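You operate a simulated robot arm through the tools that you are given. There is no shell and no other tool. Be economical: measure what you need, move in short steps, check, and stop when the job is done.

You run a simulated robot arm. Do the job below in one go: nothing can be reset, and whatever is moved stays where it is left.

## Task
Mop up the puddle on the green patch and wring the mop out.
Fine: hands out of the wringer, lever back up; stand the damp mop back by the shelf. Set down upright: string mop.

It is judged by the outcome, as a careful person would: the job done as asked, and still so three seconds after it is handed in. It fails if anything else is knocked over, pushed out of place, dropped, spilled or broken.

## Robot
A 7-joint arm with a two-finger parallel gripper on a trunk, on a base that drives. Base frame: it is fixed to the floor where the robot stands at the start and does not move with it; the origin is under the middle of the robot, x ahead of it, y to its left, z up. Readings come in mm, rad, newtons and seconds.
With the tool pointing down near the work surface it reaches from about 100 to 580 mm from the robot's upright axis, wherever it stands. Its first joint turns from -2.007 to 2.007 rad. Places, roughly: blue taped patch [900, -100, 0]; green taped patch [400, -400, 0]; mop bucket [1500, -750, 250]; string mop [2000, -500, 250]; wringer lever [1400, -900, 600]. Payload 3.91 kg.
Tool frame: the origin (TCP) lies between the finger pads and is the grasp point; the fingertips stand 30 mm ahead of it; z points along the fingers, y is the line along which they close. Largest opening 110 mm; finger width 20, thickness 10; the body of the gripper, 48 by 112 mm, starts 55 mm behind the TCP.
Orientation is that of the tool frame in the base frame, as a unit quaternion [w, x, y, z]. With the fingers straight down and closing along the base's y, the tool's x points along the base's -x, its y along +y and its z along -z.

## Interface
- The arm moves only by the tool arm_command. Its argument "targets" is a list of rows, each an object (a shift or turn left out is 0, a gripper value left out holds the last) with "translation": the shift along the base's x, y, z in mm, a list of three; "turn": the turn, a rotation vector about the base's x, y, z in rad, a list of three; "fingers": the closure, from 0 (fully open) to 1 (shut). In form: [{"translation": [dx, dy, dz], "turn": [rx, ry, rz], "fingers": fingers}, ...]. A call has 1 to 10 rows; each row shifts and turns the commanded pose from where the row before left it. A row lasts 0.2 s, in which the tool goes at most 50 mm and 0.15 rad; a call with a longer step from one row to the next is refused whole, and so is a gripper value outside its range. Where a pose cannot be reached the arm comes as near as it can. A force on the tool above 90 N (or 10 N above the force at the start of the call, whichever is more), or a blocked arm, ends the call early, and 0.2 s more pass. The fingers move at their own pace (about 153 mm/s each) and stop on an object; they squeeze with about 35 N. The grip force told is the motor's: it shows also when the fingers shut on nothing. Time passes only in rows, and 0.2 s behind the last, so rows that do not move let the fingers close. It gives the time, the measured TCP pose, the force on the tool (base axes), the opening and the grip force at its end, in the units of the frame above (readings bear some noise), with the torque about the TCP (base axes, N m) and any sound that the robot's microphone picked up, and new pictures: "show" is both (left out), scene, wrist or none.
- Cameras (640 x 400 px; columns grow to the right, rows downward): "scene" is now at [193.8, 163.8, 1077.6]; the picture's right is [-0.61, -0.79, 0.00], its down [-0.69, 0.53, -0.49] and it looks along [0.39, -0.30, -0.87] (base axes); focal length 257 px, centre (320, 200). "wrist" rides on the gripper at [72, 17, -103] in the tool frame; the picture's right is [-0.23, 0.97, 0.00], its down [-0.76, -0.18, -0.62] and it looks along [-0.61, -0.14, 0.78] (tool axes); focal length 222 px, centre (320, 200). There is no depth. A picture from a camera that has moved, and an enlarged one, comes with that camera's place and axes in the base frame and with its lens.
- raise_lower(by): slides the trunk up (or, below 0, down) by that many mm; the arm and the scene camera ride with it, the base frame stays. It gives what a move gives, with no picture.
- drive_base(legs): drives the robot by 1 to 6 legs, each [ahead, left, turn to the left] in mm, mm and rad, along the robot's own axes; the way and the turn of a leg run together, so that a leg with both is an arc; at most 1500 mm and 3.142 rad a leg. The arm and the cameras ride along, it lands a little off, and it stops where it bumps. It gives what a move gives, and a new picture of the scene camera.
- turn_head(pan, tilt): turns the head with the scene camera to pan (to the left, within 1.396 rad either way) and tilt (down, from -0.506 to 1.204), counted from straight ahead of the robot. It gives what a move gives, and a new picture of the scene camera.
- close_up(camera, box): a new picture of the part [left, top, right, bottom] of that camera's present view, enlarged. It takes no simulated time.
- close_job(): hands the job in; it is judged then, once.

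Work in short steps. Places have to be worked out from the pictures, the camera data and where the tool is seen: move nearer, look again, correct. Check each grasp and each placing, and mend what went wrong. You have 120 turns and 260 pictures in all, those below and enlarged ones among them. Open the gripper and draw the arm clear of the work before you hand the job in, unless the task says otherwise; then end with one line.

The tools are called by a JSON object that holds its "name" and its "arguments". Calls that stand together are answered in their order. arm_command: Moves the arm, as the interface text tells. Its arguments: {"type":"object","properties":{"targets":{"type":"array","items":{"type":"object","properties":{"translation":{"type":"array","items":{"type":"number"}},"turn":{"type":"array","items":{"type":"number"}},"fingers":{"type":"number"}}}},"show":{"type":"string","enum":["both","scene","wrist","none"]}},"required":["targets"]} The other tools are called the same way: raise_lower (by) slides the trunk up or down; drive_base (legs) drives the base; turn_head (pan, tilt) turns the head that bears the scene camera; close_up (camera, box) takes an enlarged picture of a part of a camera's view; close_job () hands the job in.

At the start:

```text
time_s: 0.0
ee_pos: [606.2, -277.7, 530.3]
tcp_rot: [0.001, 0.0, 1.0, -0.001]
contact_force: [0.1, 1.1, 0.0]
wrist_torque: [-0.01, -0.02, 0.0]
gripper_width: 110.0
grasp_force: 0.1
trunk travel left (down, up): [-450.0, 540.0]
robot x, y, heading: [-1.4, 4.2, -0.001]
head pan, tilt: [-0.658, 1.059]
```

scene: 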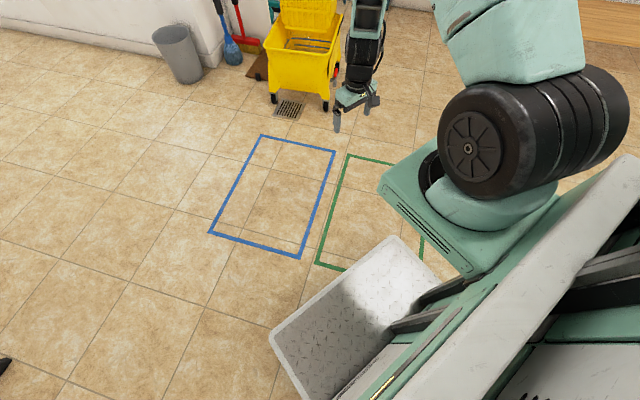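
wrist: 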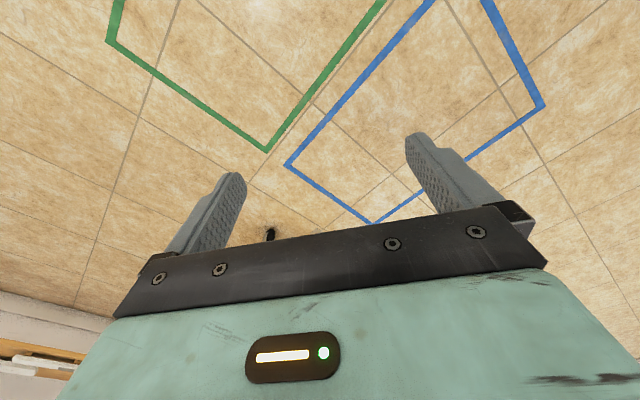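

The pictures show the taped patches and the yellow bucket, but no clear puddle or mop. I turn the head up to see the area ahead.

{"name": "turn_head", "arguments": {"pan": -0.3, "tilt": 0.45}}

{"name": "turn_head", "arguments": {"pan": -0.9, "tilt": 0.6}}

```text
time_s: 1.0
ee_pos: [605.9, -278.3, 530.0]
tcp_rot: [0.0, 0.0, 1.0, 0.0]
contact_force: [-0.2, 0.3, 0.5]
wrist_torque: [-0.02, -0.02, -0.01]
gripper_width: 109.8
grasp_force: 0.1
trunk travel left (down, up): [-450.0, 540.0]
robot x, y, heading: [3.8, -1.5, 0.005]
head pan, tilt: [-0.3, 0.45]
camera scene: at [229.4, 176.8, 1127.2], right [-0.3, -0.96, 0.0], down [-0.42, 0.13, -0.9], along [0.86, -0.27, -0.44], focal length 257 px, centre (320, 200)
```

scene: 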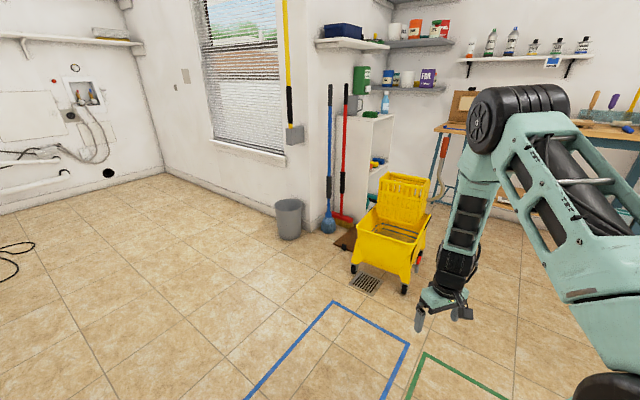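

```text
time_s: 2.0
ee_pos: [606.1, -276.8, 529.8]
tcp_rot: [0.0, 0.0, 1.0, 0.001]
contact_force: [-0.2, 0.4, 0.1]
wrist_torque: [0.0, -0.02, -0.04]
gripper_width: 110.0
grasp_force: 0.0
trunk travel left (down, up): [-450.0, 540.0]
robot x, y, heading: [0.4, -0.2, 0.002]
head pan, tilt: [-0.901, 0.6]
camera scene: at [196.6, 134.8, 1113.7], right [-0.78, -0.62, 0.0], down [-0.35, 0.44, -0.83], along [0.51, -0.65, -0.56], focal length 257 px, centre (320, 200)
```

scene: 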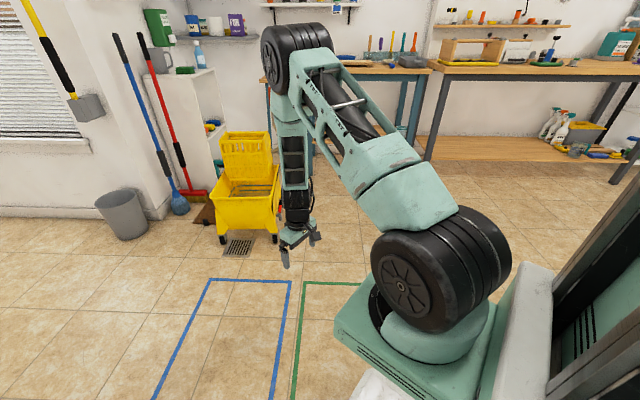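

A blue-handled tool and a red one lean at the shelf; I look closely to tell which is the string mop.

{"name": "turn_head", "arguments": {"pan": -0.4, "tilt": 0.4}}

{"name": "close_up", "arguments": {"camera": "scene", "box": [200, 50, 420, 300]}}

{"name": "close_up", "arguments": {"camera": "scene", "box": [230, 140, 410, 260]}}

```text
time_s: 2.9
ee_pos: [605.1, -277.4, 529.9]
tcp_rot: [-0.001, 0.0, 1.0, 0.0]
contact_force: [-0.6, -0.6, -0.3]
wrist_torque: [-0.03, 0.03, -0.02]
gripper_width: 110.2
grasp_force: 0.1
trunk travel left (down, up): [-450.0, 540.0]
robot x, y, heading: [2.7, -0.1, 0.002]
head pan, tilt: [-0.4, 0.4]
camera scene: at [227.0, 167.9, 1131.9], right [-0.39, -0.92, 0.0], down [-0.36, 0.15, -0.92], along [0.85, -0.36, -0.39], focal length 257 px, centre (320, 200)
```

scene: 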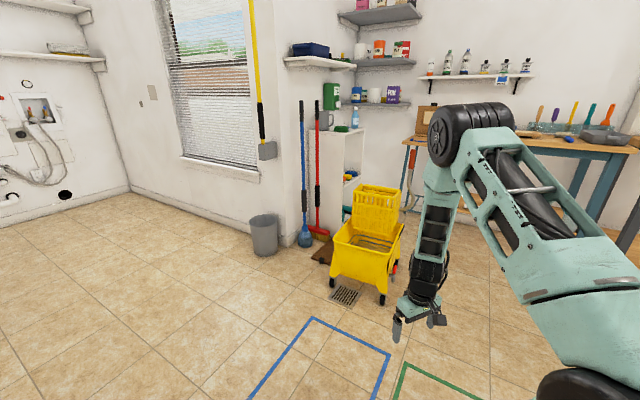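

```text
1.60 times, centred on (310, 175) of scene
camera zoom: at [227.0, 167.9, 1131.9], right [-0.39, -0.92, 0.0], down [-0.36, 0.15, -0.92], along [0.85, -0.36, -0.39], focal length 412 px, centre (336, 240)
```

zoom: 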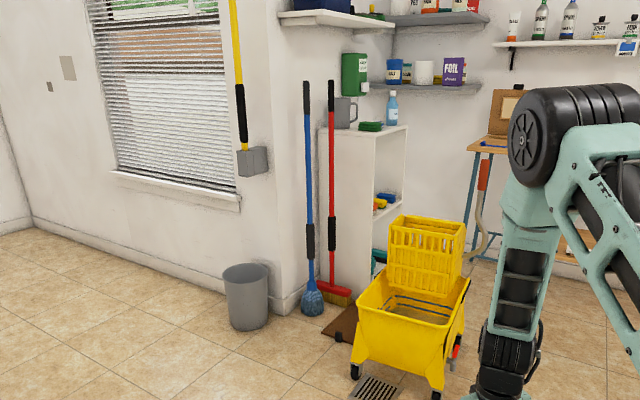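

```text
3.33 times, centred on (320, 200) of scene
camera zoom: at [227.0, 167.9, 1131.9], right [-0.39, -0.92, 0.0], down [-0.36, 0.15, -0.92], along [0.85, -0.36, -0.39], focal length 858 px, centre (320, 200)
```

zoom: 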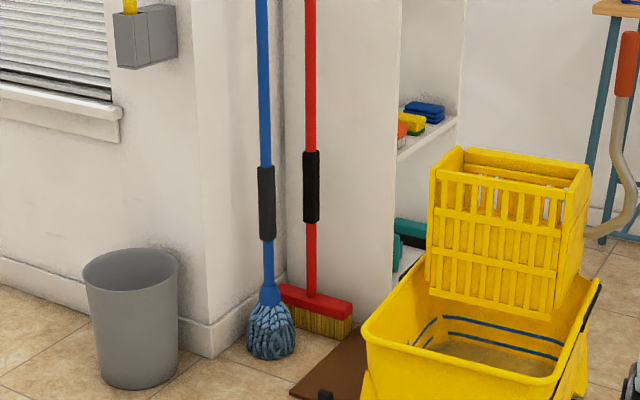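

The blue one is the string mop, about (1870..2000, -400..-445), nearly upright; the lever with the orange grip is on the wringer's right. Now I look closer at the green patch for the puddle.

{"name": "turn_head", "arguments": {"pan": -0.7, "tilt": 1.2}}

{"name": "drive_base", "arguments": {"legs": [[0, 500, 0]]}}

```text
time_s: 4.1
ee_pos: [606.8, -276.4, 529.4]
tcp_rot: [0.0, 0.0, 1.0, 0.0]
contact_force: [-0.1, 0.3, 0.0]
wrist_torque: [0.01, -0.01, -0.02]
gripper_width: 109.8
grasp_force: 0.0
trunk travel left (down, up): [-450.0, 540.0]
robot x, y, heading: [0.9, 5.0, 0.001]
head pan, tilt: [-0.7, 1.201]
camera scene: at [184.5, 168.0, 1069.2], right [-0.64, -0.77, 0.0], down [-0.71, 0.6, -0.36], along [0.28, -0.23, -0.93], focal length 257 px, centre (320, 200)
```

scene: 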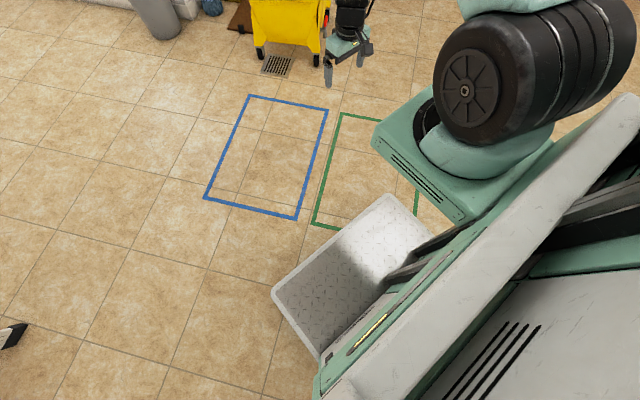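

```text
time_s: 6.2
ee_pos: [626.7, 41.8, 529.6]
tcp_rot: [0.001, -0.013, 1.0, -0.001]
contact_force: [-1.0, 0.7, -0.1]
wrist_torque: [0.01, -0.01, 0.0]
gripper_width: 110.0
grasp_force: 0.0
trunk travel left (down, up): [-450.0, 540.0]
robot x, y, heading: [10.1, 301.2, 0.03]
head pan, tilt: [-0.7, 1.201]
stopped in leg 1: the robot was blocked; the commanded pose is now the measured one
camera scene: at [191.7, 475.9, 1069.1], right [-0.62, -0.78, 0.0], down [-0.73, 0.58, -0.36], along [0.28, -0.23, -0.93], focal length 257 px, centre (320, 200)
```

scene: 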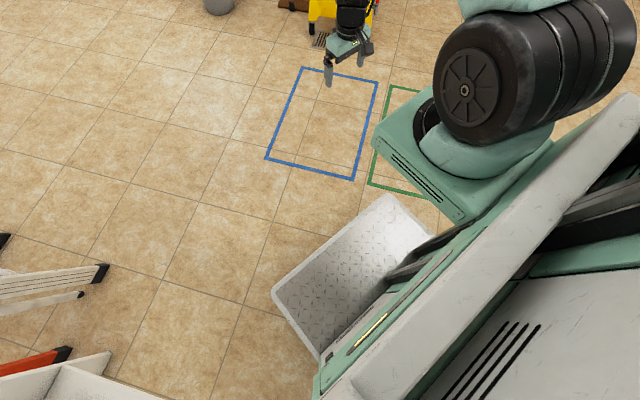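

The base bumped something to the left. I look left to see what, and check it's not toppled.

{"name": "turn_head", "arguments": {"pan": 0.9, "tilt": 0.9}}

{"name": "turn_head", "arguments": {"pan": -1.39, "tilt": 0.5}}

```text
time_s: 7.9
ee_pos: [626.3, 42.1, 529.4]
tcp_rot: [0.0, -0.013, 1.0, -0.001]
contact_force: [-0.5, 0.8, 0.0]
wrist_torque: [0.02, 0.02, 0.02]
gripper_width: 110.3
grasp_force: 0.0
trunk travel left (down, up): [-450.0, 540.0]
robot x, y, heading: [15.5, 301.2, 0.031]
head pan, tilt: [0.901, 0.901]
camera scene: at [193.0, 571.1, 1088.9], right [0.8, -0.6, 0.0], down [-0.47, -0.63, -0.62], along [0.37, 0.5, -0.78], focal length 257 px, centre (320, 200)
```

scene: 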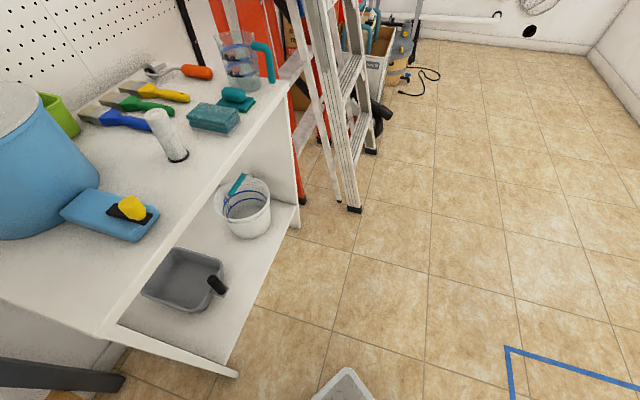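

```text
time_s: 10.0
ee_pos: [625.9, 42.2, 529.6]
tcp_rot: [0.0, -0.014, 1.0, 0.0]
contact_force: [-0.6, 0.4, 0.4]
wrist_torque: [-0.03, 0.02, -0.02]
gripper_width: 110.0
grasp_force: 0.1
trunk travel left (down, up): [-450.0, 540.0]
robot x, y, heading: [9.7, 299.4, 0.027]
head pan, tilt: [-1.389, 0.499]
camera scene: at [167.0, 421.6, 1122.8], right [-0.98, -0.21, 0.0], down [-0.1, 0.47, -0.88], along [0.18, -0.86, -0.48], focal length 257 px, centre (320, 200)
```

scene: 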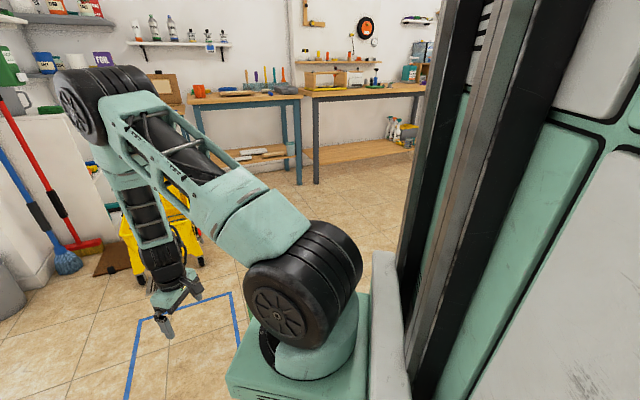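

It only touched the fixed shelf; everything still stands. I pull away, drive forward, and turn to look back at the green patch.

{"name": "drive_base", "arguments": {"legs": [[0, -60, 0], [850, 0, 0], [0, 0, -2.15]]}}

{"name": "turn_head", "arguments": {"pan": 0, "tilt": 0.9}}

```text
time_s: 20.2
ee_pos: [321.6, -109.4, 529.8]
tcp_rot: [-0.001, 0.87, 0.493, -0.001]
contact_force: [-0.4, 0.4, 0.2]
wrist_torque: [0.02, 0.02, 0.0]
gripper_width: 110.2
grasp_force: 0.0
trunk travel left (down, up): [-450.0, 540.0]
robot x, y, heading: [869.2, 271.4, -2.103]
head pan, tilt: [-1.389, 0.499]
camera scene: at [887.7, 73.5, 1122.8], right [0.35, 0.94, 0.0], down [0.45, -0.17, -0.88], along [-0.82, 0.31, -0.48], focal length 257 px, centre (320, 200)
```

scene: 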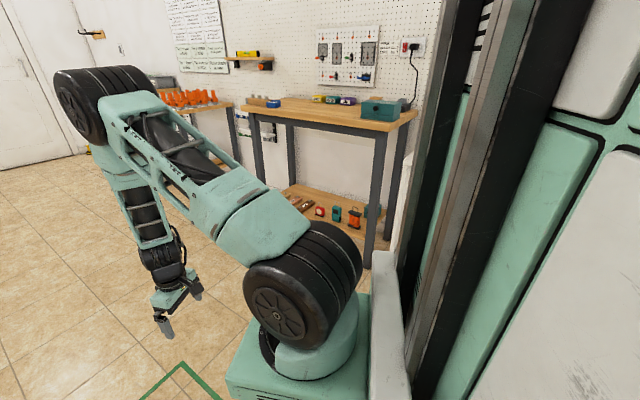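

```text
time_s: 21.8
ee_pos: [320.9, -108.6, 530.0]
tcp_rot: [0.0, 0.87, 0.493, -0.001]
contact_force: [0.1, -0.2, -0.1]
wrist_torque: [-0.02, -0.03, -0.04]
gripper_width: 110.0
grasp_force: 0.0
trunk travel left (down, up): [-450.0, 540.0]
robot x, y, heading: [872.8, 271.0, -2.108]
head pan, tilt: [0.0, 0.901]
camera scene: at [934.4, -23.0, 1088.9], right [-0.86, 0.51, 0.0], down [0.4, 0.67, -0.62], along [-0.32, -0.53, -0.78], focal length 257 px, centre (320, 200)
```

scene: 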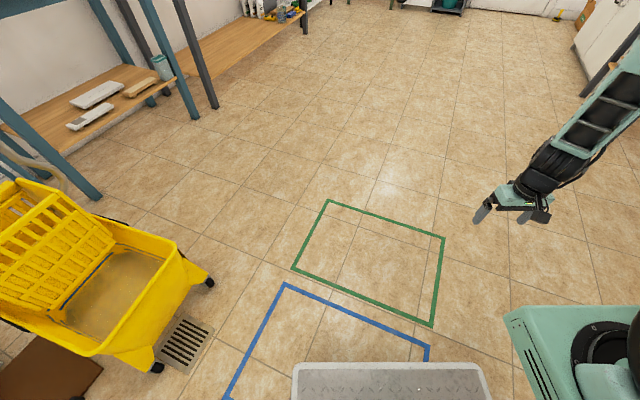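

The green patch is now fully visible; I enlarge it to look for the puddle.

{"name": "close_up", "arguments": {"camera": "scene", "box": [280, 190, 460, 335]}}

{"name": "close_up", "arguments": {"camera": "scene", "box": [0, 140, 260, 400]}}

```text
2.76 times, centred on (370, 262) of scene
camera zoom: at [934.4, -23.0, 1088.9], right [-0.86, 0.51, 0.0], down [0.4, 0.67, -0.62], along [-0.32, -0.53, -0.78], focal length 710 px, centre (182, 28)
```

zoom: 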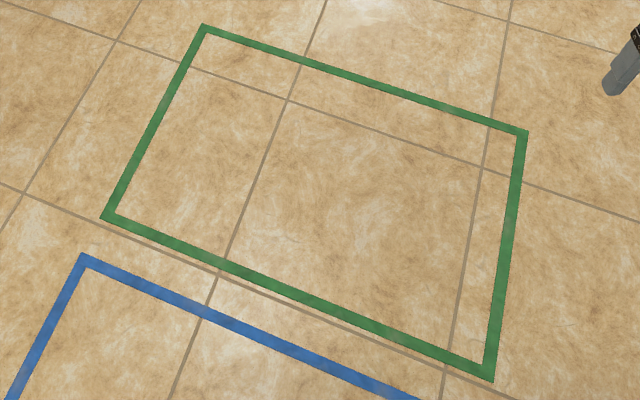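

```text
1.54 times, centred on (130, 270) of scene
camera zoom: at [934.4, -23.0, 1088.9], right [-0.86, 0.51, 0.0], down [0.4, 0.67, -0.62], along [-0.32, -0.53, -0.78], focal length 396 px, centre (612, 92)
```

zoom: 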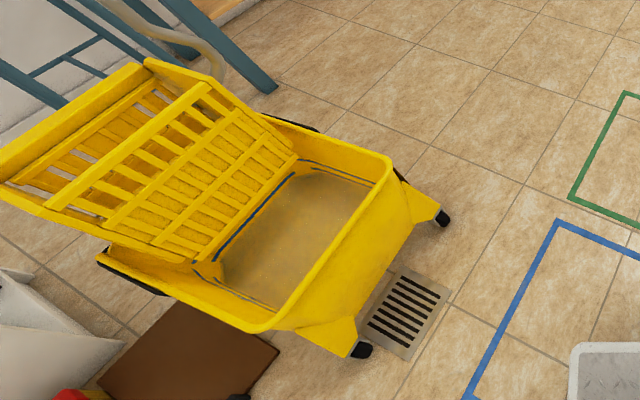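

No visible wetness on green yet. I check the blue patch too and look for sheen.

{"name": "turn_head", "arguments": {"pan": 0.25, "tilt": 1.2}}

{"name": "close_up", "arguments": {"camera": "scene", "box": [250, 60, 490, 210]}}

```text
time_s: 22.6
ee_pos: [321.0, -109.0, 529.3]
tcp_rot: [0.0, 0.87, 0.493, 0.0]
contact_force: [0.2, -0.6, -0.3]
wrist_torque: [0.01, 0.02, 0.02]
gripper_width: 110.0
grasp_force: 0.1
trunk travel left (down, up): [-450.0, 540.0]
robot x, y, heading: [869.4, 269.2, -2.102]
head pan, tilt: [0.25, 1.201]
camera scene: at [957.2, -11.8, 1069.2], right [-0.96, 0.28, 0.0], down [0.26, 0.89, -0.36], along [-0.1, -0.35, -0.93], focal length 257 px, centre (320, 200)
```

scene: 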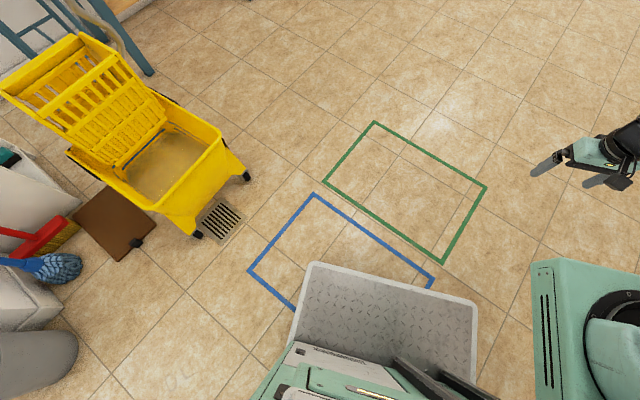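

```text
2.67 times, centred on (370, 135) of scene
camera zoom: at [957.2, -11.8, 1069.2], right [-0.96, 0.28, 0.0], down [0.26, 0.89, -0.36], along [-0.1, -0.35, -0.93], focal length 686 px, centre (187, 373)
```

zoom: 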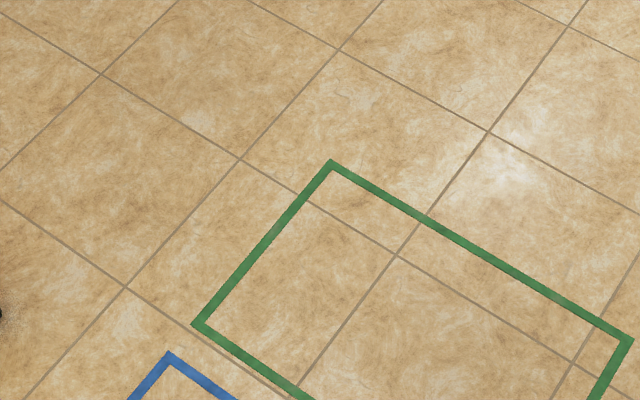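

Still no sheen visible. I lower the trunk for a more grazing view of the floor patch.

{"name": "raise_lower", "arguments": {"by": -380}}

{"name": "turn_head", "arguments": {"pan": 0, "tilt": 0.6}}

{"name": "close_up", "arguments": {"camera": "scene", "box": [220, 180, 500, 340]}}

{"name": "close_up", "arguments": {"camera": "wrist", "box": [0, 0, 640, 400]}}

```text
time_s: 26.2
ee_pos: [321.8, -108.9, 149.2]
tcp_rot: [-0.001, 0.869, 0.494, -0.001]
contact_force: [-0.3, -0.1, -1.7]
wrist_torque: [0.01, 0.01, -0.01]
gripper_width: 110.1
grasp_force: 0.1
trunk travel left (down, up): [-70.0, 920.0]
robot x, y, heading: [872.9, 264.9, -2.102]
head pan, tilt: [0.25, 1.201]
```

```text
time_s: 27.2
ee_pos: [321.4, -109.1, 149.2]
tcp_rot: [-0.001, 0.87, 0.494, -0.001]
contact_force: [0.3, 0.6, -0.5]
wrist_torque: [0.03, -0.01, 0.0]
gripper_width: 109.9
grasp_force: 0.0
trunk travel left (down, up): [-70.0, 920.0]
robot x, y, heading: [871.3, 270.0, -2.105]
head pan, tilt: [0.0, 0.6]
camera scene: at [927.9, -34.0, 733.6], right [-0.86, 0.51, 0.0], down [0.29, 0.49, -0.82], along [-0.42, -0.71, -0.57], focal length 257 px, centre (320, 200)
```

scene: 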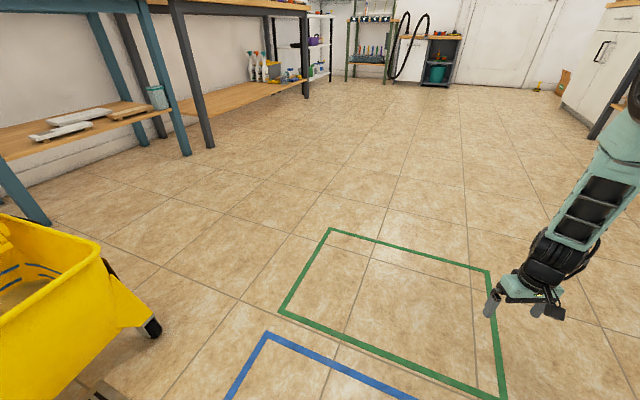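

```text
2.29 times, centred on (360, 260) of scene
camera zoom: at [927.9, -34.0, 733.6], right [-0.86, 0.51, 0.0], down [0.29, 0.49, -0.82], along [-0.42, -0.71, -0.57], focal length 588 px, centre (229, 63)
```

zoom: 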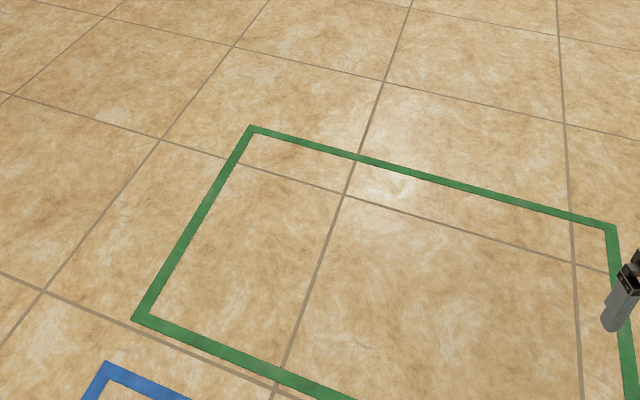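

```text
1.00 times, centred on (320, 200) of wrist
camera zoom: at [372.2, -53.7, 253.0], right [0.72, -0.69, 0.0], down [-0.54, -0.56, 0.62], along [-0.43, -0.45, -0.78], focal length 222 px, centre (320, 200)
```

zoom: 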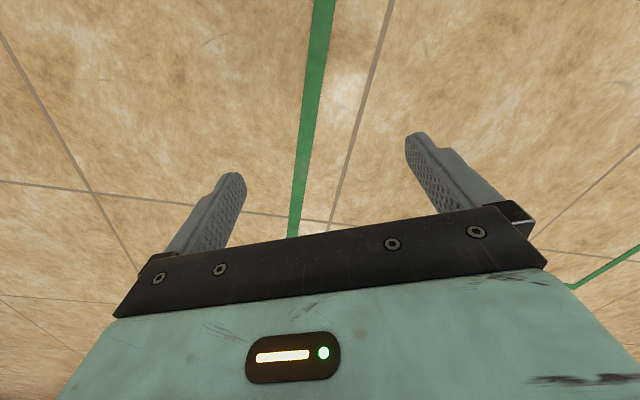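

No puddle shows from any angle, so I'll mop the whole green patch (corners about (440,-8), (807,-486), (456,-742), (96,-263)). First I raise the trunk and turn towards the mop.

{"name": "raise_lower", "arguments": {"by": 380}}

{"name": "drive_base", "arguments": {"legs": [[0, 0, 1.8], [200, -50, 0]]}}

{"name": "turn_head", "arguments": {"pan": -0.15, "tilt": 0.6}}

```text
time_s: 30.9
ee_pos: [321.1, -108.7, 529.4]
tcp_rot: [-0.001, 0.869, 0.494, 0.0]
contact_force: [-1.2, 0.6, -0.2]
wrist_torque: [0.01, 0.0, 0.0]
gripper_width: 109.7
grasp_force: 0.1
trunk travel left (down, up): [-450.0, 540.0]
robot x, y, heading: [872.9, 268.9, -2.105]
head pan, tilt: [0.0, 0.6]
```

```text
time_s: 36.9
ee_pos: [1537.1, -290.0, 529.9]
tcp_rot: [0.0, 0.156, 0.988, 0.0]
contact_force: [-0.5, -0.2, -0.6]
wrist_torque: [0.03, 0.01, -0.01]
gripper_width: 110.0
grasp_force: 0.1
trunk travel left (down, up): [-450.0, 540.0]
robot x, y, heading: [1045.4, 161.8, -0.314]
head pan, tilt: [0.0, 0.6]
camera scene: at [1326.9, 284.4, 1113.7], right [-0.31, -0.95, 0.0], down [-0.54, 0.17, -0.83], along [0.79, -0.25, -0.56], focal length 257 px, centre (320, 200)
```

scene: 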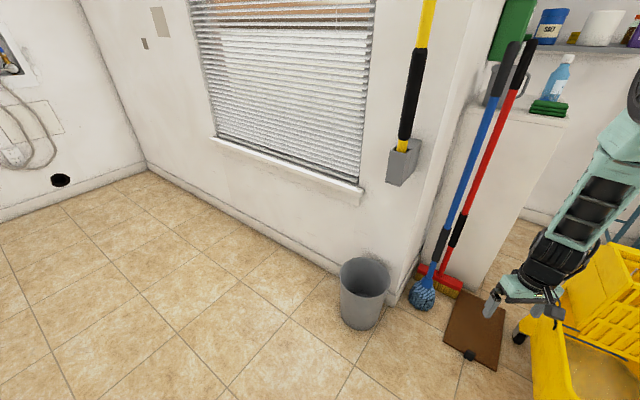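

```text
time_s: 37.6
ee_pos: [1537.2, -289.2, 529.3]
tcp_rot: [-0.001, 0.156, 0.988, -0.001]
contact_force: [-0.1, 0.0, 0.6]
wrist_torque: [0.01, 0.01, 0.02]
gripper_width: 109.8
grasp_force: 0.1
trunk travel left (down, up): [-450.0, 540.0]
robot x, y, heading: [1045.1, 158.9, -0.308]
head pan, tilt: [-0.15, 0.6]
camera scene: at [1321.9, 272.1, 1113.7], right [-0.44, -0.9, 0.0], down [-0.51, 0.25, -0.83], along [0.74, -0.37, -0.56], focal length 257 px, centre (320, 200)
```

scene: 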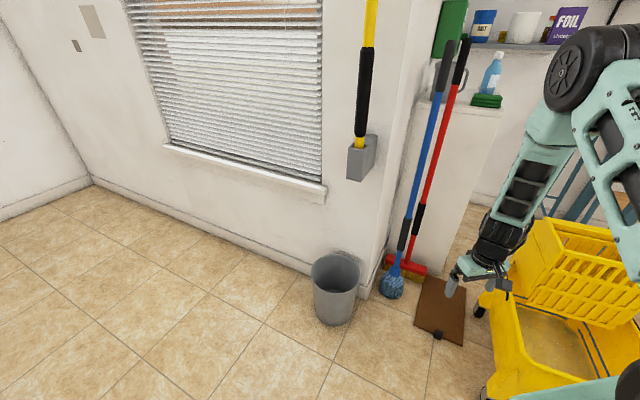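

Triangulation puts the mop handle at about (1886,-402) at z≈390 (black sleeve), almost vertical; the broom is 140 mm further right. I rotate the tool to point horizontally ahead.

{"name": "arm_command", "arguments": {"targets": [{"turn": [-0.045, -0.143, 0], "translation": [0, 0, 0]}, {"turn": [-0.045, -0.143, 0]}, {"turn": [-0.045, -0.143, 0]}, {"turn": [-0.045, -0.143, 0]}, {"turn": [-0.045, -0.143, 0]}, {"turn": [-0.045, -0.143, 0]}, {"turn": [-0.045, -0.143, 0]}, {"turn": [-0.045, -0.143, 0]}, {"turn": [-0.045, -0.143, 0]}, {"turn": [-0.045, -0.143, 0]}]}}

```text
time_s: 39.8
ee_pos: [1537.3, -289.6, 530.0]
tcp_rot: [0.675, 0.114, 0.722, -0.101]
contact_force: [0.1, -0.5, 0.2]
wrist_torque: [0.01, 0.01, 0.0]
gripper_width: 110.0
grasp_force: 0.1
trunk travel left (down, up): [-450.0, 540.0]
robot x, y, heading: [1046.6, 160.7, -0.304]
head pan, tilt: [-0.15, 0.6]
camera scene: at [1321.8, 272.1, 1113.8], right [-0.44, -0.9, 0.0], down [-0.51, 0.25, -0.83], along [0.74, -0.37, -0.56], focal length 257 px, centre (320, 200)
camera wrist: at [1438.6, -238.5, 465.0], right [0.31, 0.92, 0.23], down [-0.6, 0.0, 0.8], along [0.74, -0.39, 0.55], focal length 222 px, centre (320, 200)
```

scene: 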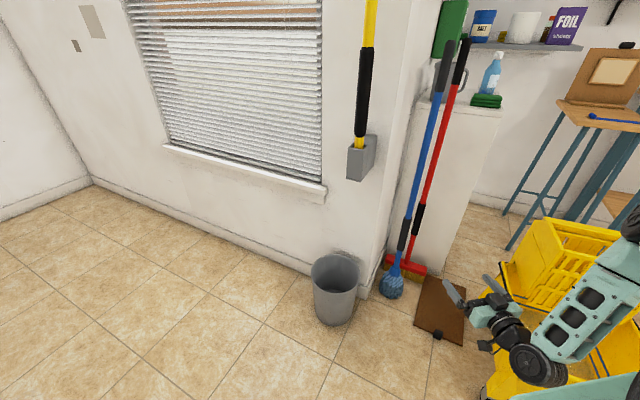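
wrist: 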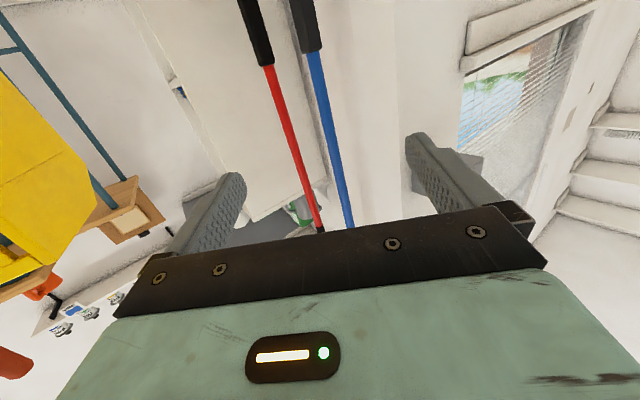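

Tool is horizontal and aimed at the handle. I drive 150 mm ahead so the handle is within reach.

{"name": "drive_base", "arguments": {"legs": [[150, 0, 0]]}}

{"name": "turn_head", "arguments": {"pan": -0.5, "tilt": 0.8}}

```text
time_s: 41.1
ee_pos: [1682.4, -335.8, 530.8]
tcp_rot: [0.673, 0.114, 0.723, -0.101]
contact_force: [-0.1, 0.3, 1.0]
wrist_torque: [0.03, 0.02, 0.03]
gripper_width: 110.1
grasp_force: 0.1
trunk travel left (down, up): [-450.0, 540.0]
robot x, y, heading: [1188.4, 113.7, -0.306]
head pan, tilt: [-0.15, 0.6]
camera scene: at [1465.9, 226.3, 1113.7], right [-0.44, -0.9, 0.0], down [-0.51, 0.25, -0.83], along [0.74, -0.37, -0.56], focal length 257 px, centre (320, 200)
```

scene: 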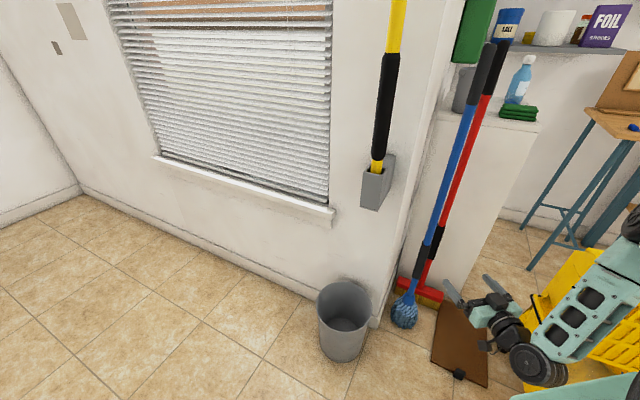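

```text
time_s: 42.0
ee_pos: [1681.9, -335.2, 529.7]
tcp_rot: [0.673, 0.113, 0.724, -0.1]
contact_force: [1.4, -0.5, -0.5]
wrist_torque: [0.02, -0.01, 0.03]
gripper_width: 110.2
grasp_force: 0.1
trunk travel left (down, up): [-450.0, 540.0]
robot x, y, heading: [1191.5, 117.6, -0.307]
head pan, tilt: [-0.499, 0.799]
camera scene: at [1442.4, 207.1, 1096.9], right [-0.72, -0.69, 0.0], down [-0.5, 0.52, -0.7], along [0.48, -0.5, -0.72], focal length 257 px, centre (320, 200)
```

scene: 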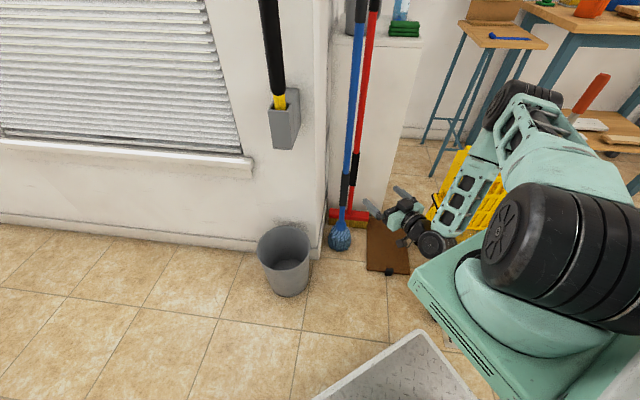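

Sleeve re-measured at about (1881..1886, -395). I lower to grip height and advance to ~120 mm short of the handle.

{"name": "arm_command", "arguments": {"targets": [{"translation": [20, -6, -35], "turn": [-0.023, -0.071, 0]}, {"translation": [20, -6, -35]}, {"translation": [20, -6, -35]}, {"translation": [20, -6, -35]}]}}

{"name": "close_up", "arguments": {"camera": "scene", "box": [300, 140, 460, 280]}}

```text
time_s: 43.0
ee_pos: [1762.1, -360.1, 390.7]
tcp_rot: [0.7, 0.11, 0.698, -0.106]
contact_force: [0.1, -0.3, 0.0]
wrist_torque: [-0.01, -0.02, -0.01]
gripper_width: 110.1
grasp_force: 0.1
trunk travel left (down, up): [-450.0, 540.0]
robot x, y, heading: [1187.6, 112.2, -0.311]
head pan, tilt: [-0.499, 0.799]
camera scene: at [1442.4, 207.0, 1096.9], right [-0.72, -0.69, 0.0], down [-0.5, 0.52, -0.7], along [0.48, -0.5, -0.72], focal length 257 px, centre (320, 200)
camera wrist: at [1668.1, -310.5, 317.8], right [0.29, 0.93, 0.23], down [-0.65, 0.01, 0.76], along [0.7, -0.37, 0.61], focal length 222 px, centre (320, 200)
```

scene: 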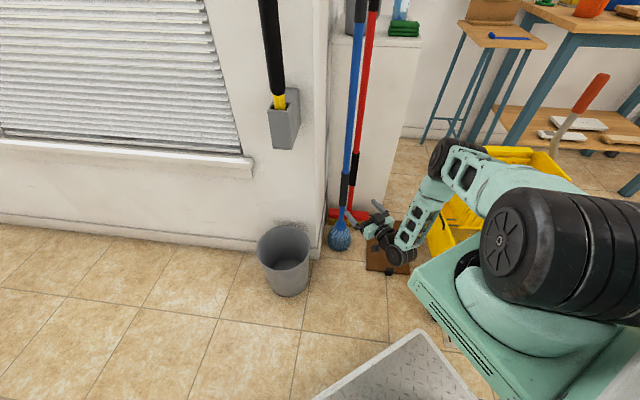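
wrist: 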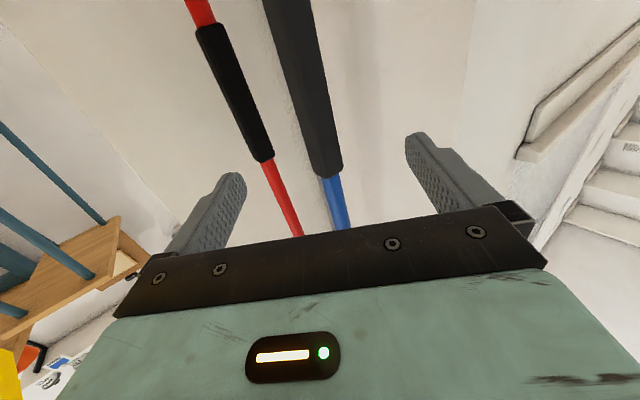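

```text
2.86 times, centred on (380, 210) of scene
camera zoom: at [1442.4, 207.0, 1096.9], right [-0.72, -0.69, 0.0], down [-0.5, 0.52, -0.7], along [0.48, -0.5, -0.72], focal length 735 px, centre (149, 171)
```

zoom: 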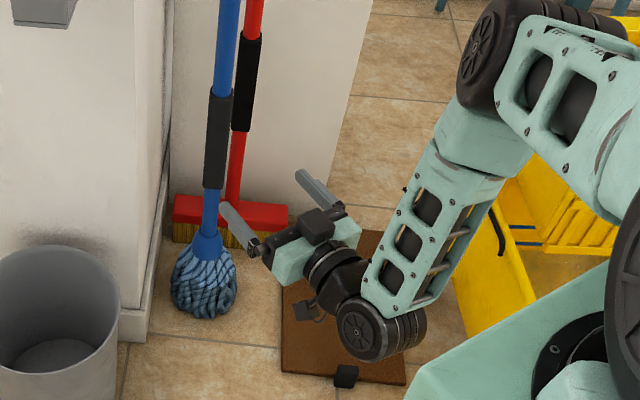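

The handle sits within the finger opening line (y≈-402 at x≈1886). I advance so the handle is between the pads.

{"name": "arm_command", "arguments": {"targets": [{"translation": [40, -13.5, 0]}, {"translation": [40, -13.5, 0]}, {"translation": [38, -13, 0]}]}}

{"name": "close_up", "arguments": {"camera": "scene", "box": [300, 140, 460, 280]}}

```text
time_s: 43.8
ee_pos: [1880.4, -399.5, 390.2]
tcp_rot: [0.7, 0.109, 0.698, -0.105]
contact_force: [1.0, -0.8, 0.3]
wrist_torque: [-0.04, 0.03, 0.02]
gripper_width: 110.0
grasp_force: 0.0
trunk travel left (down, up): [-450.0, 540.0]
robot x, y, heading: [1189.3, 113.3, -0.313]
head pan, tilt: [-0.499, 0.799]
camera scene: at [1442.4, 207.0, 1096.9], right [-0.72, -0.69, 0.0], down [-0.5, 0.52, -0.7], along [0.48, -0.5, -0.72], focal length 257 px, centre (320, 200)
camera wrist: at [1786.3, -349.6, 317.5], right [0.29, 0.93, 0.23], down [-0.65, 0.01, 0.76], along [0.7, -0.37, 0.61], focal length 222 px, centre (320, 200)
```

scene: 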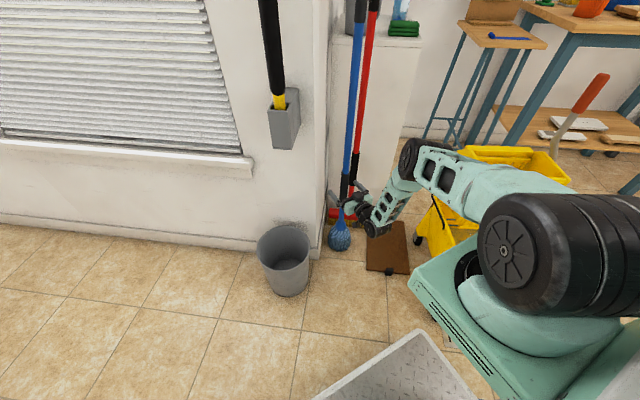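
wrist: 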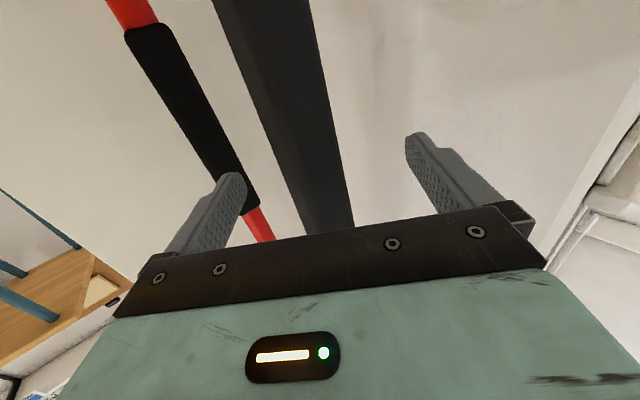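

```text
2.86 times, centred on (380, 210) of scene
camera zoom: at [1442.4, 207.0, 1096.9], right [-0.72, -0.69, 0.0], down [-0.5, 0.52, -0.7], along [0.48, -0.5, -0.72], focal length 735 px, centre (149, 171)
```

zoom: 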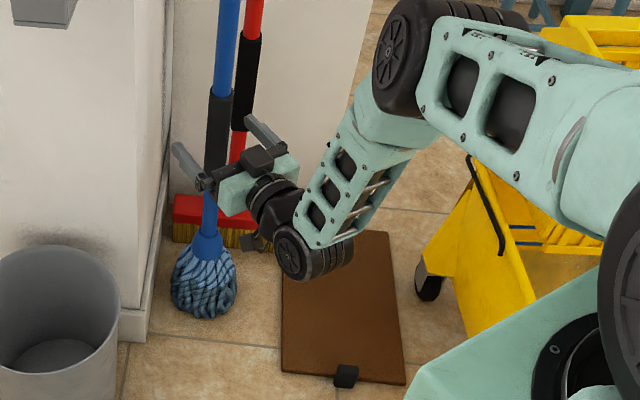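

The sleeve is between the fingers, centred at the TCP. I close the gripper.

{"name": "arm_command", "arguments": {"targets": [{"fingers": 1}, {"fingers": 1}, {"fingers": 1}]}}

```text
time_s: 44.6
ee_pos: [1879.4, -399.0, 390.0]
tcp_rot: [0.7, 0.111, 0.698, -0.107]
contact_force: [0.4, 0.2, -1.1]
wrist_torque: [-0.22, -0.03, -0.03]
gripper_width: 44.2
grasp_force: 35.0
trunk travel left (down, up): [-450.0, 540.0]
robot x, y, heading: [1186.9, 110.4, -0.308]
head pan, tilt: [-0.499, 0.799]
camera scene: at [1442.4, 207.1, 1096.8], right [-0.72, -0.69, 0.0], down [-0.5, 0.52, -0.7], along [0.48, -0.5, -0.72], focal length 257 px, centre (320, 200)
camera wrist: at [1786.2, -349.5, 317.6], right [0.29, 0.93, 0.23], down [-0.65, 0.01, 0.76], along [0.7, -0.37, 0.61], focal length 222 px, centre (320, 200)
```

scene: 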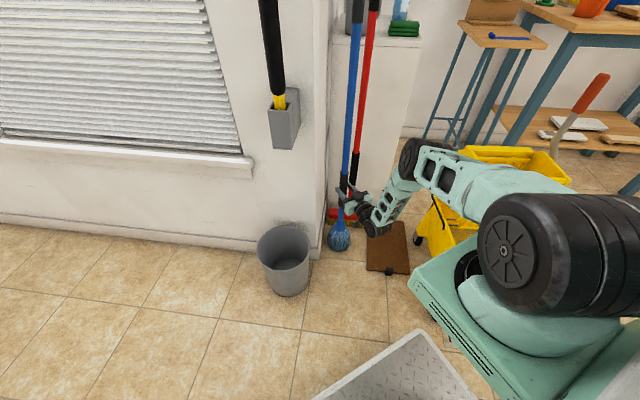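
wrist: 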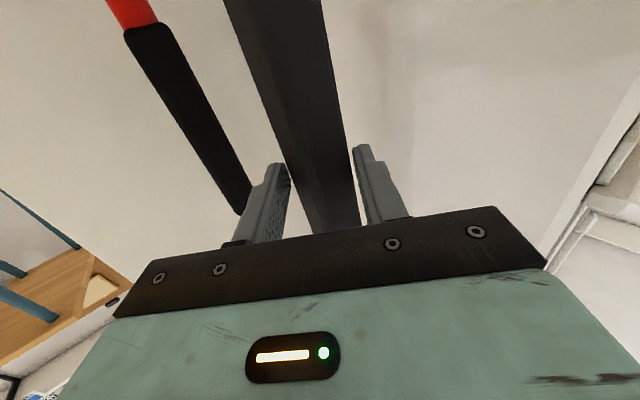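

Gripped: width 44 mm, 35 N. I lift a little and check.

{"name": "arm_command", "arguments": {"targets": [{"translation": [0, 0, 20]}, {"translation": [0, 0, 30]}, {"translation": [0, 0, 30]}]}}

```text
time_s: 45.4
ee_pos: [1880.1, -399.9, 470.0]
tcp_rot: [0.7, 0.109, 0.698, -0.105]
contact_force: [-0.8, 0.0, -4.2]
wrist_torque: [0.09, 0.1, 0.04]
gripper_width: 44.2
grasp_force: 34.9
trunk travel left (down, up): [-450.0, 540.0]
robot x, y, heading: [1189.3, 115.7, -0.309]
head pan, tilt: [-0.499, 0.799]
camera scene: at [1442.6, 206.9, 1096.7], right [-0.72, -0.69, 0.0], down [-0.5, 0.52, -0.7], along [0.48, -0.5, -0.72], focal length 257 px, centre (320, 200)
camera wrist: at [1786.4, -350.4, 397.7], right [0.29, 0.93, 0.23], down [-0.65, 0.01, 0.76], along [0.7, -0.37, 0.61], focal length 222 px, centre (320, 200)
```

scene: 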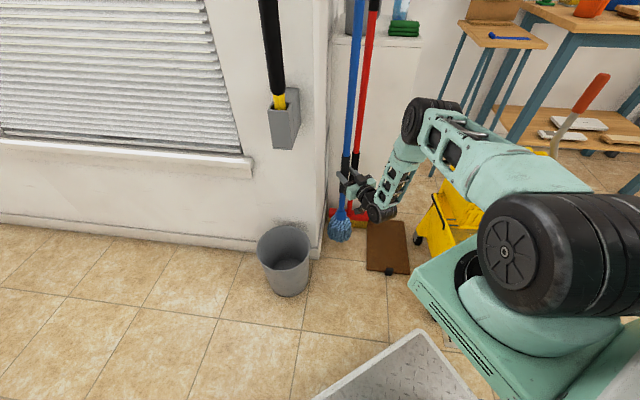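
wrist: 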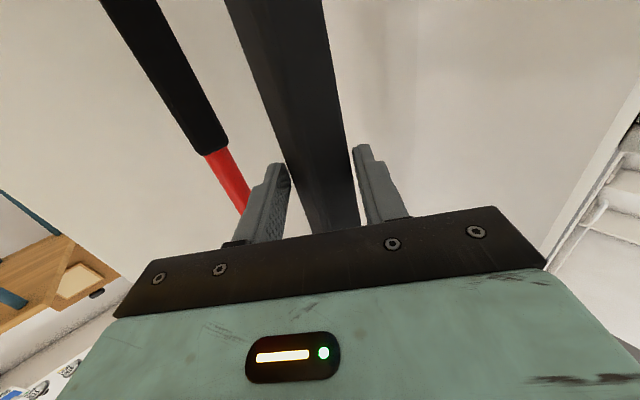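

The mop is lifted cleanly (~4 N, vertical). I back away along the approach line, then draw the arm in before turning, so the mop clears the bucket.

{"name": "drive_base", "arguments": {"legs": [[-420, 0, 0]]}}

{"name": "arm_command", "arguments": {"targets": [{"translation": [-38, 12, 0]}, {"translation": [-38, 12, 0]}, {"translation": [-38, 12, 0]}, {"translation": [-38, 12, 0]}, {"translation": [-38, 12, 0]}]}}

```text
time_s: 48.0
ee_pos: [1479.4, -272.0, 470.3]
tcp_rot: [0.7, 0.109, 0.698, -0.106]
contact_force: [-0.8, 0.4, -4.4]
wrist_torque: [-0.05, 0.1, -0.01]
gripper_width: 43.7
grasp_force: 34.8
trunk travel left (down, up): [-450.0, 540.0]
robot x, y, heading: [789.8, 239.5, -0.303]
head pan, tilt: [-0.499, 0.799]
camera scene: at [1042.4, 334.7, 1096.8], right [-0.72, -0.69, 0.0], down [-0.5, 0.52, -0.7], along [0.48, -0.5, -0.72], focal length 257 px, centre (320, 200)
```

scene: 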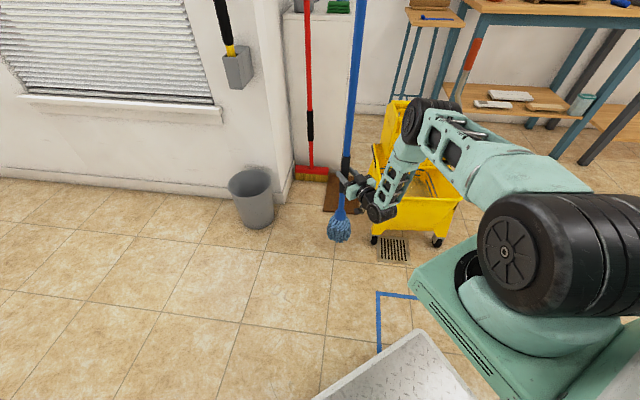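

```text
time_s: 49.2
ee_pos: [1289.7, -212.1, 470.5]
tcp_rot: [0.701, 0.11, 0.697, -0.106]
contact_force: [0.7, 0.2, -5.3]
wrist_torque: [0.01, 0.11, -0.03]
gripper_width: 43.6
grasp_force: 35.4
trunk travel left (down, up): [-450.0, 540.0]
robot x, y, heading: [788.2, 239.2, -0.311]
head pan, tilt: [-0.499, 0.799]
camera scene: at [1042.3, 334.8, 1096.8], right [-0.72, -0.69, 0.0], down [-0.5, 0.52, -0.7], along [0.48, -0.5, -0.72], focal length 257 px, centre (320, 200)
camera wrist: at [1196.3, -163.0, 397.9], right [0.29, 0.93, 0.23], down [-0.65, 0.01, 0.76], along [0.7, -0.37, 0.61], focal length 222 px, centre (320, 200)
```

scene: 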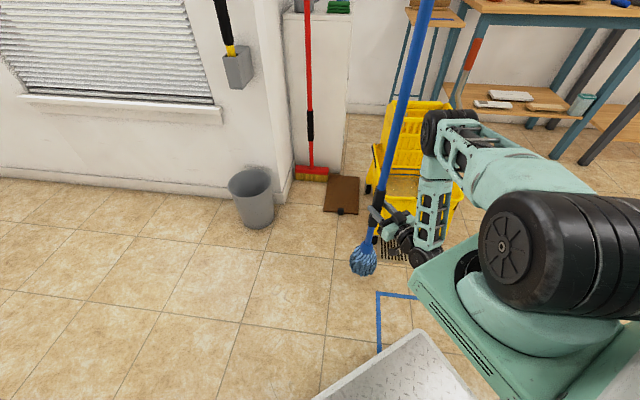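
wrist: 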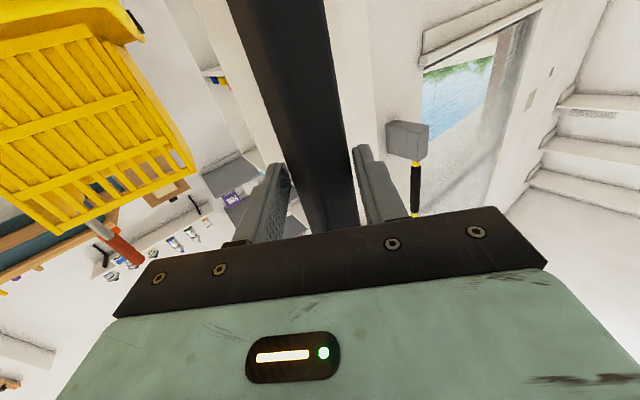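

Mop clear of everything. I turn right toward the green patch and shift slightly left.

{"name": "drive_base", "arguments": {"legs": [[0, 0, -1.49], [-50, 80, 0]]}}

{"name": "turn_head", "arguments": {"pan": -0.3, "tilt": 0.9}}

```text
time_s: 53.9
ee_pos: [461.2, -260.7, 469.7]
tcp_rot: [0.441, 0.555, 0.437, -0.553]
contact_force: [0.0, 0.9, -5.3]
wrist_torque: [0.11, -0.14, 0.0]
gripper_width: 43.5
grasp_force: 34.9
trunk travel left (down, up): [-450.0, 540.0]
robot x, y, heading: [877.7, 273.8, -1.81]
head pan, tilt: [-0.499, 0.799]
camera scene: at [989.5, 24.9, 1096.8], right [-0.74, 0.67, 0.0], down [0.48, 0.53, -0.7], along [-0.47, -0.52, -0.72], focal length 257 px, centre (320, 200)
```

scene: 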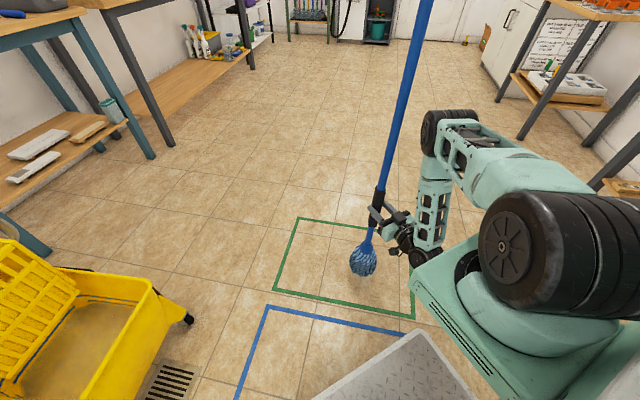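

```text
time_s: 54.7
ee_pos: [462.0, -260.1, 469.6]
tcp_rot: [0.441, 0.555, 0.437, -0.553]
contact_force: [-0.6, -0.7, -4.4]
wrist_torque: [0.11, 0.06, 0.01]
gripper_width: 43.4
grasp_force: 34.9
trunk travel left (down, up): [-450.0, 540.0]
robot x, y, heading: [875.0, 273.4, -1.808]
head pan, tilt: [-0.3, 0.901]
camera scene: at [1005.0, 19.8, 1088.9], right [-0.86, 0.51, 0.0], down [0.4, 0.67, -0.62], along [-0.32, -0.53, -0.78], focal length 257 px, centre (320, 200)
```

scene: 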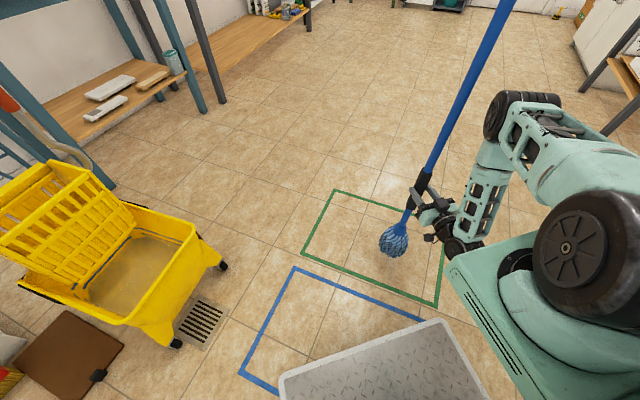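

I'm over the patch. I lower the mop to the floor and feel for contact.

{"name": "arm_command", "arguments": {"targets": [{"translation": [0, 0, -35]}, {"translation": [0, 0, -35]}, {"translation": [0, 0, -12]}], "show": "scene"}}

{"name": "close_up", "arguments": {"camera": "scene", "box": [290, 160, 470, 310]}}

```text
time_s: 55.5
ee_pos: [461.3, -262.1, 389.6]
tcp_rot: [-0.442, -0.554, -0.436, 0.555]
contact_force: [0.0, -0.2, 5.8]
wrist_torque: [-0.3, -0.08, -0.05]
gripper_width: 43.6
grasp_force: 35.0
trunk travel left (down, up): [-450.0, 540.0]
robot x, y, heading: [875.6, 265.9, -1.809]
head pan, tilt: [-0.3, 0.901]
camera scene: at [1005.3, 20.1, 1089.3], right [-0.86, 0.51, 0.0], down [0.4, 0.67, -0.62], along [-0.32, -0.53, -0.78], focal length 257 px, centre (320, 200)
```

scene: 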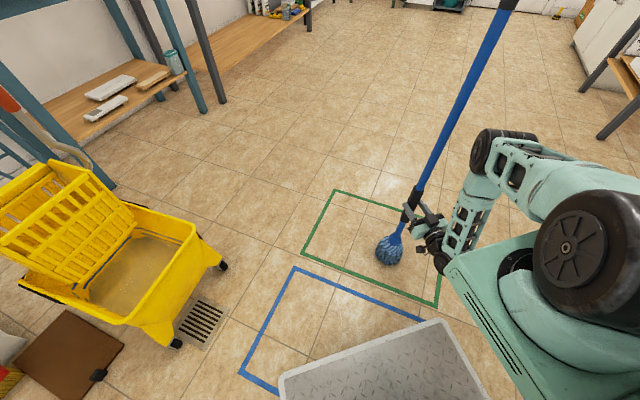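

```text
2.67 times, centred on (380, 235) of scene
camera zoom: at [1005.3, 20.1, 1089.3], right [-0.86, 0.51, 0.0], down [0.4, 0.67, -0.62], along [-0.32, -0.53, -0.78], focal length 686 px, centre (160, 107)
```

zoom: 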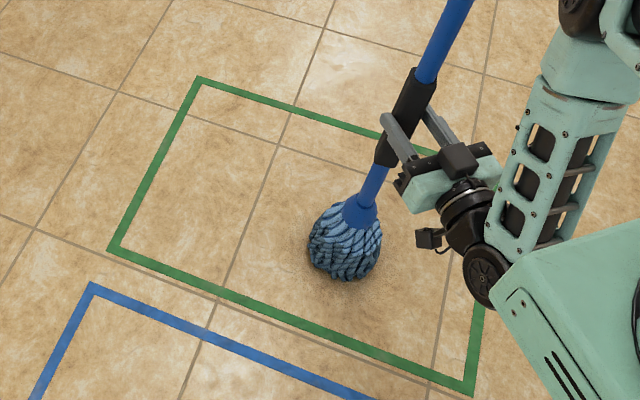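

Contact with the floor at tcp z≈390 (about 10 N press). I start sweeping along the patch's long axis.

{"name": "arm_command", "arguments": {"targets": [{"translation": [28, -37.5, 0]}, {"translation": [28, -37.5, 0]}, {"translation": [28, -37.5, 0]}, {"translation": [28, -37.5, 0]}, {"translation": [28, -37.5, 0]}, {"translation": [28, -37.5, 0]}, {"translation": [28, -37.5, 0]}, {"translation": [-28, -21, 0]}, {"translation": [-28, -21, 0]}, {"translation": [-28, 37.5, 0]}], "show": "scene"}}

{"name": "close_up", "arguments": {"camera": "scene", "box": [290, 160, 470, 310]}}

```text
time_s: 57.7
ee_pos: [573.7, -529.1, 389.4]
tcp_rot: [0.441, 0.554, 0.437, -0.554]
contact_force: [-0.5, 0.0, 8.3]
wrist_torque: [-0.62, 0.51, -0.01]
gripper_width: 43.5
grasp_force: 35.0
trunk travel left (down, up): [-450.0, 540.0]
robot x, y, heading: [878.8, 272.4, -1.808]
head pan, tilt: [-0.3, 0.901]
camera scene: at [1005.5, 20.2, 1089.0], right [-0.86, 0.51, 0.0], down [0.4, 0.67, -0.62], along [-0.32, -0.53, -0.78], focal length 257 px, centre (320, 200)
```

scene: 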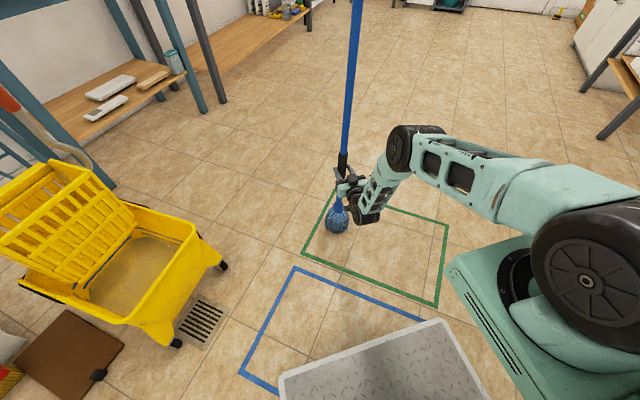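

```text
2.67 times, centred on (380, 235) of scene
camera zoom: at [1005.5, 20.2, 1089.0], right [-0.86, 0.51, 0.0], down [0.4, 0.67, -0.62], along [-0.32, -0.53, -0.78], focal length 686 px, centre (160, 107)
```

zoom: 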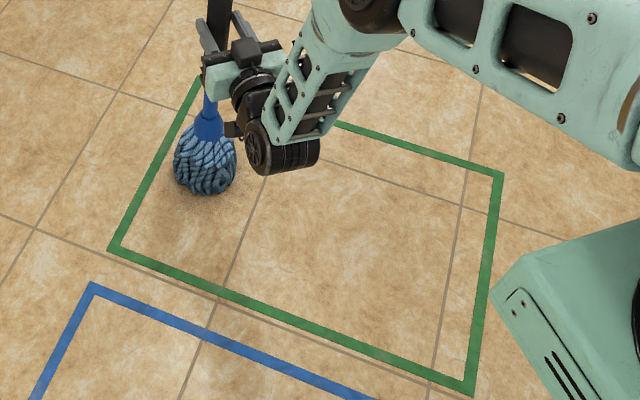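

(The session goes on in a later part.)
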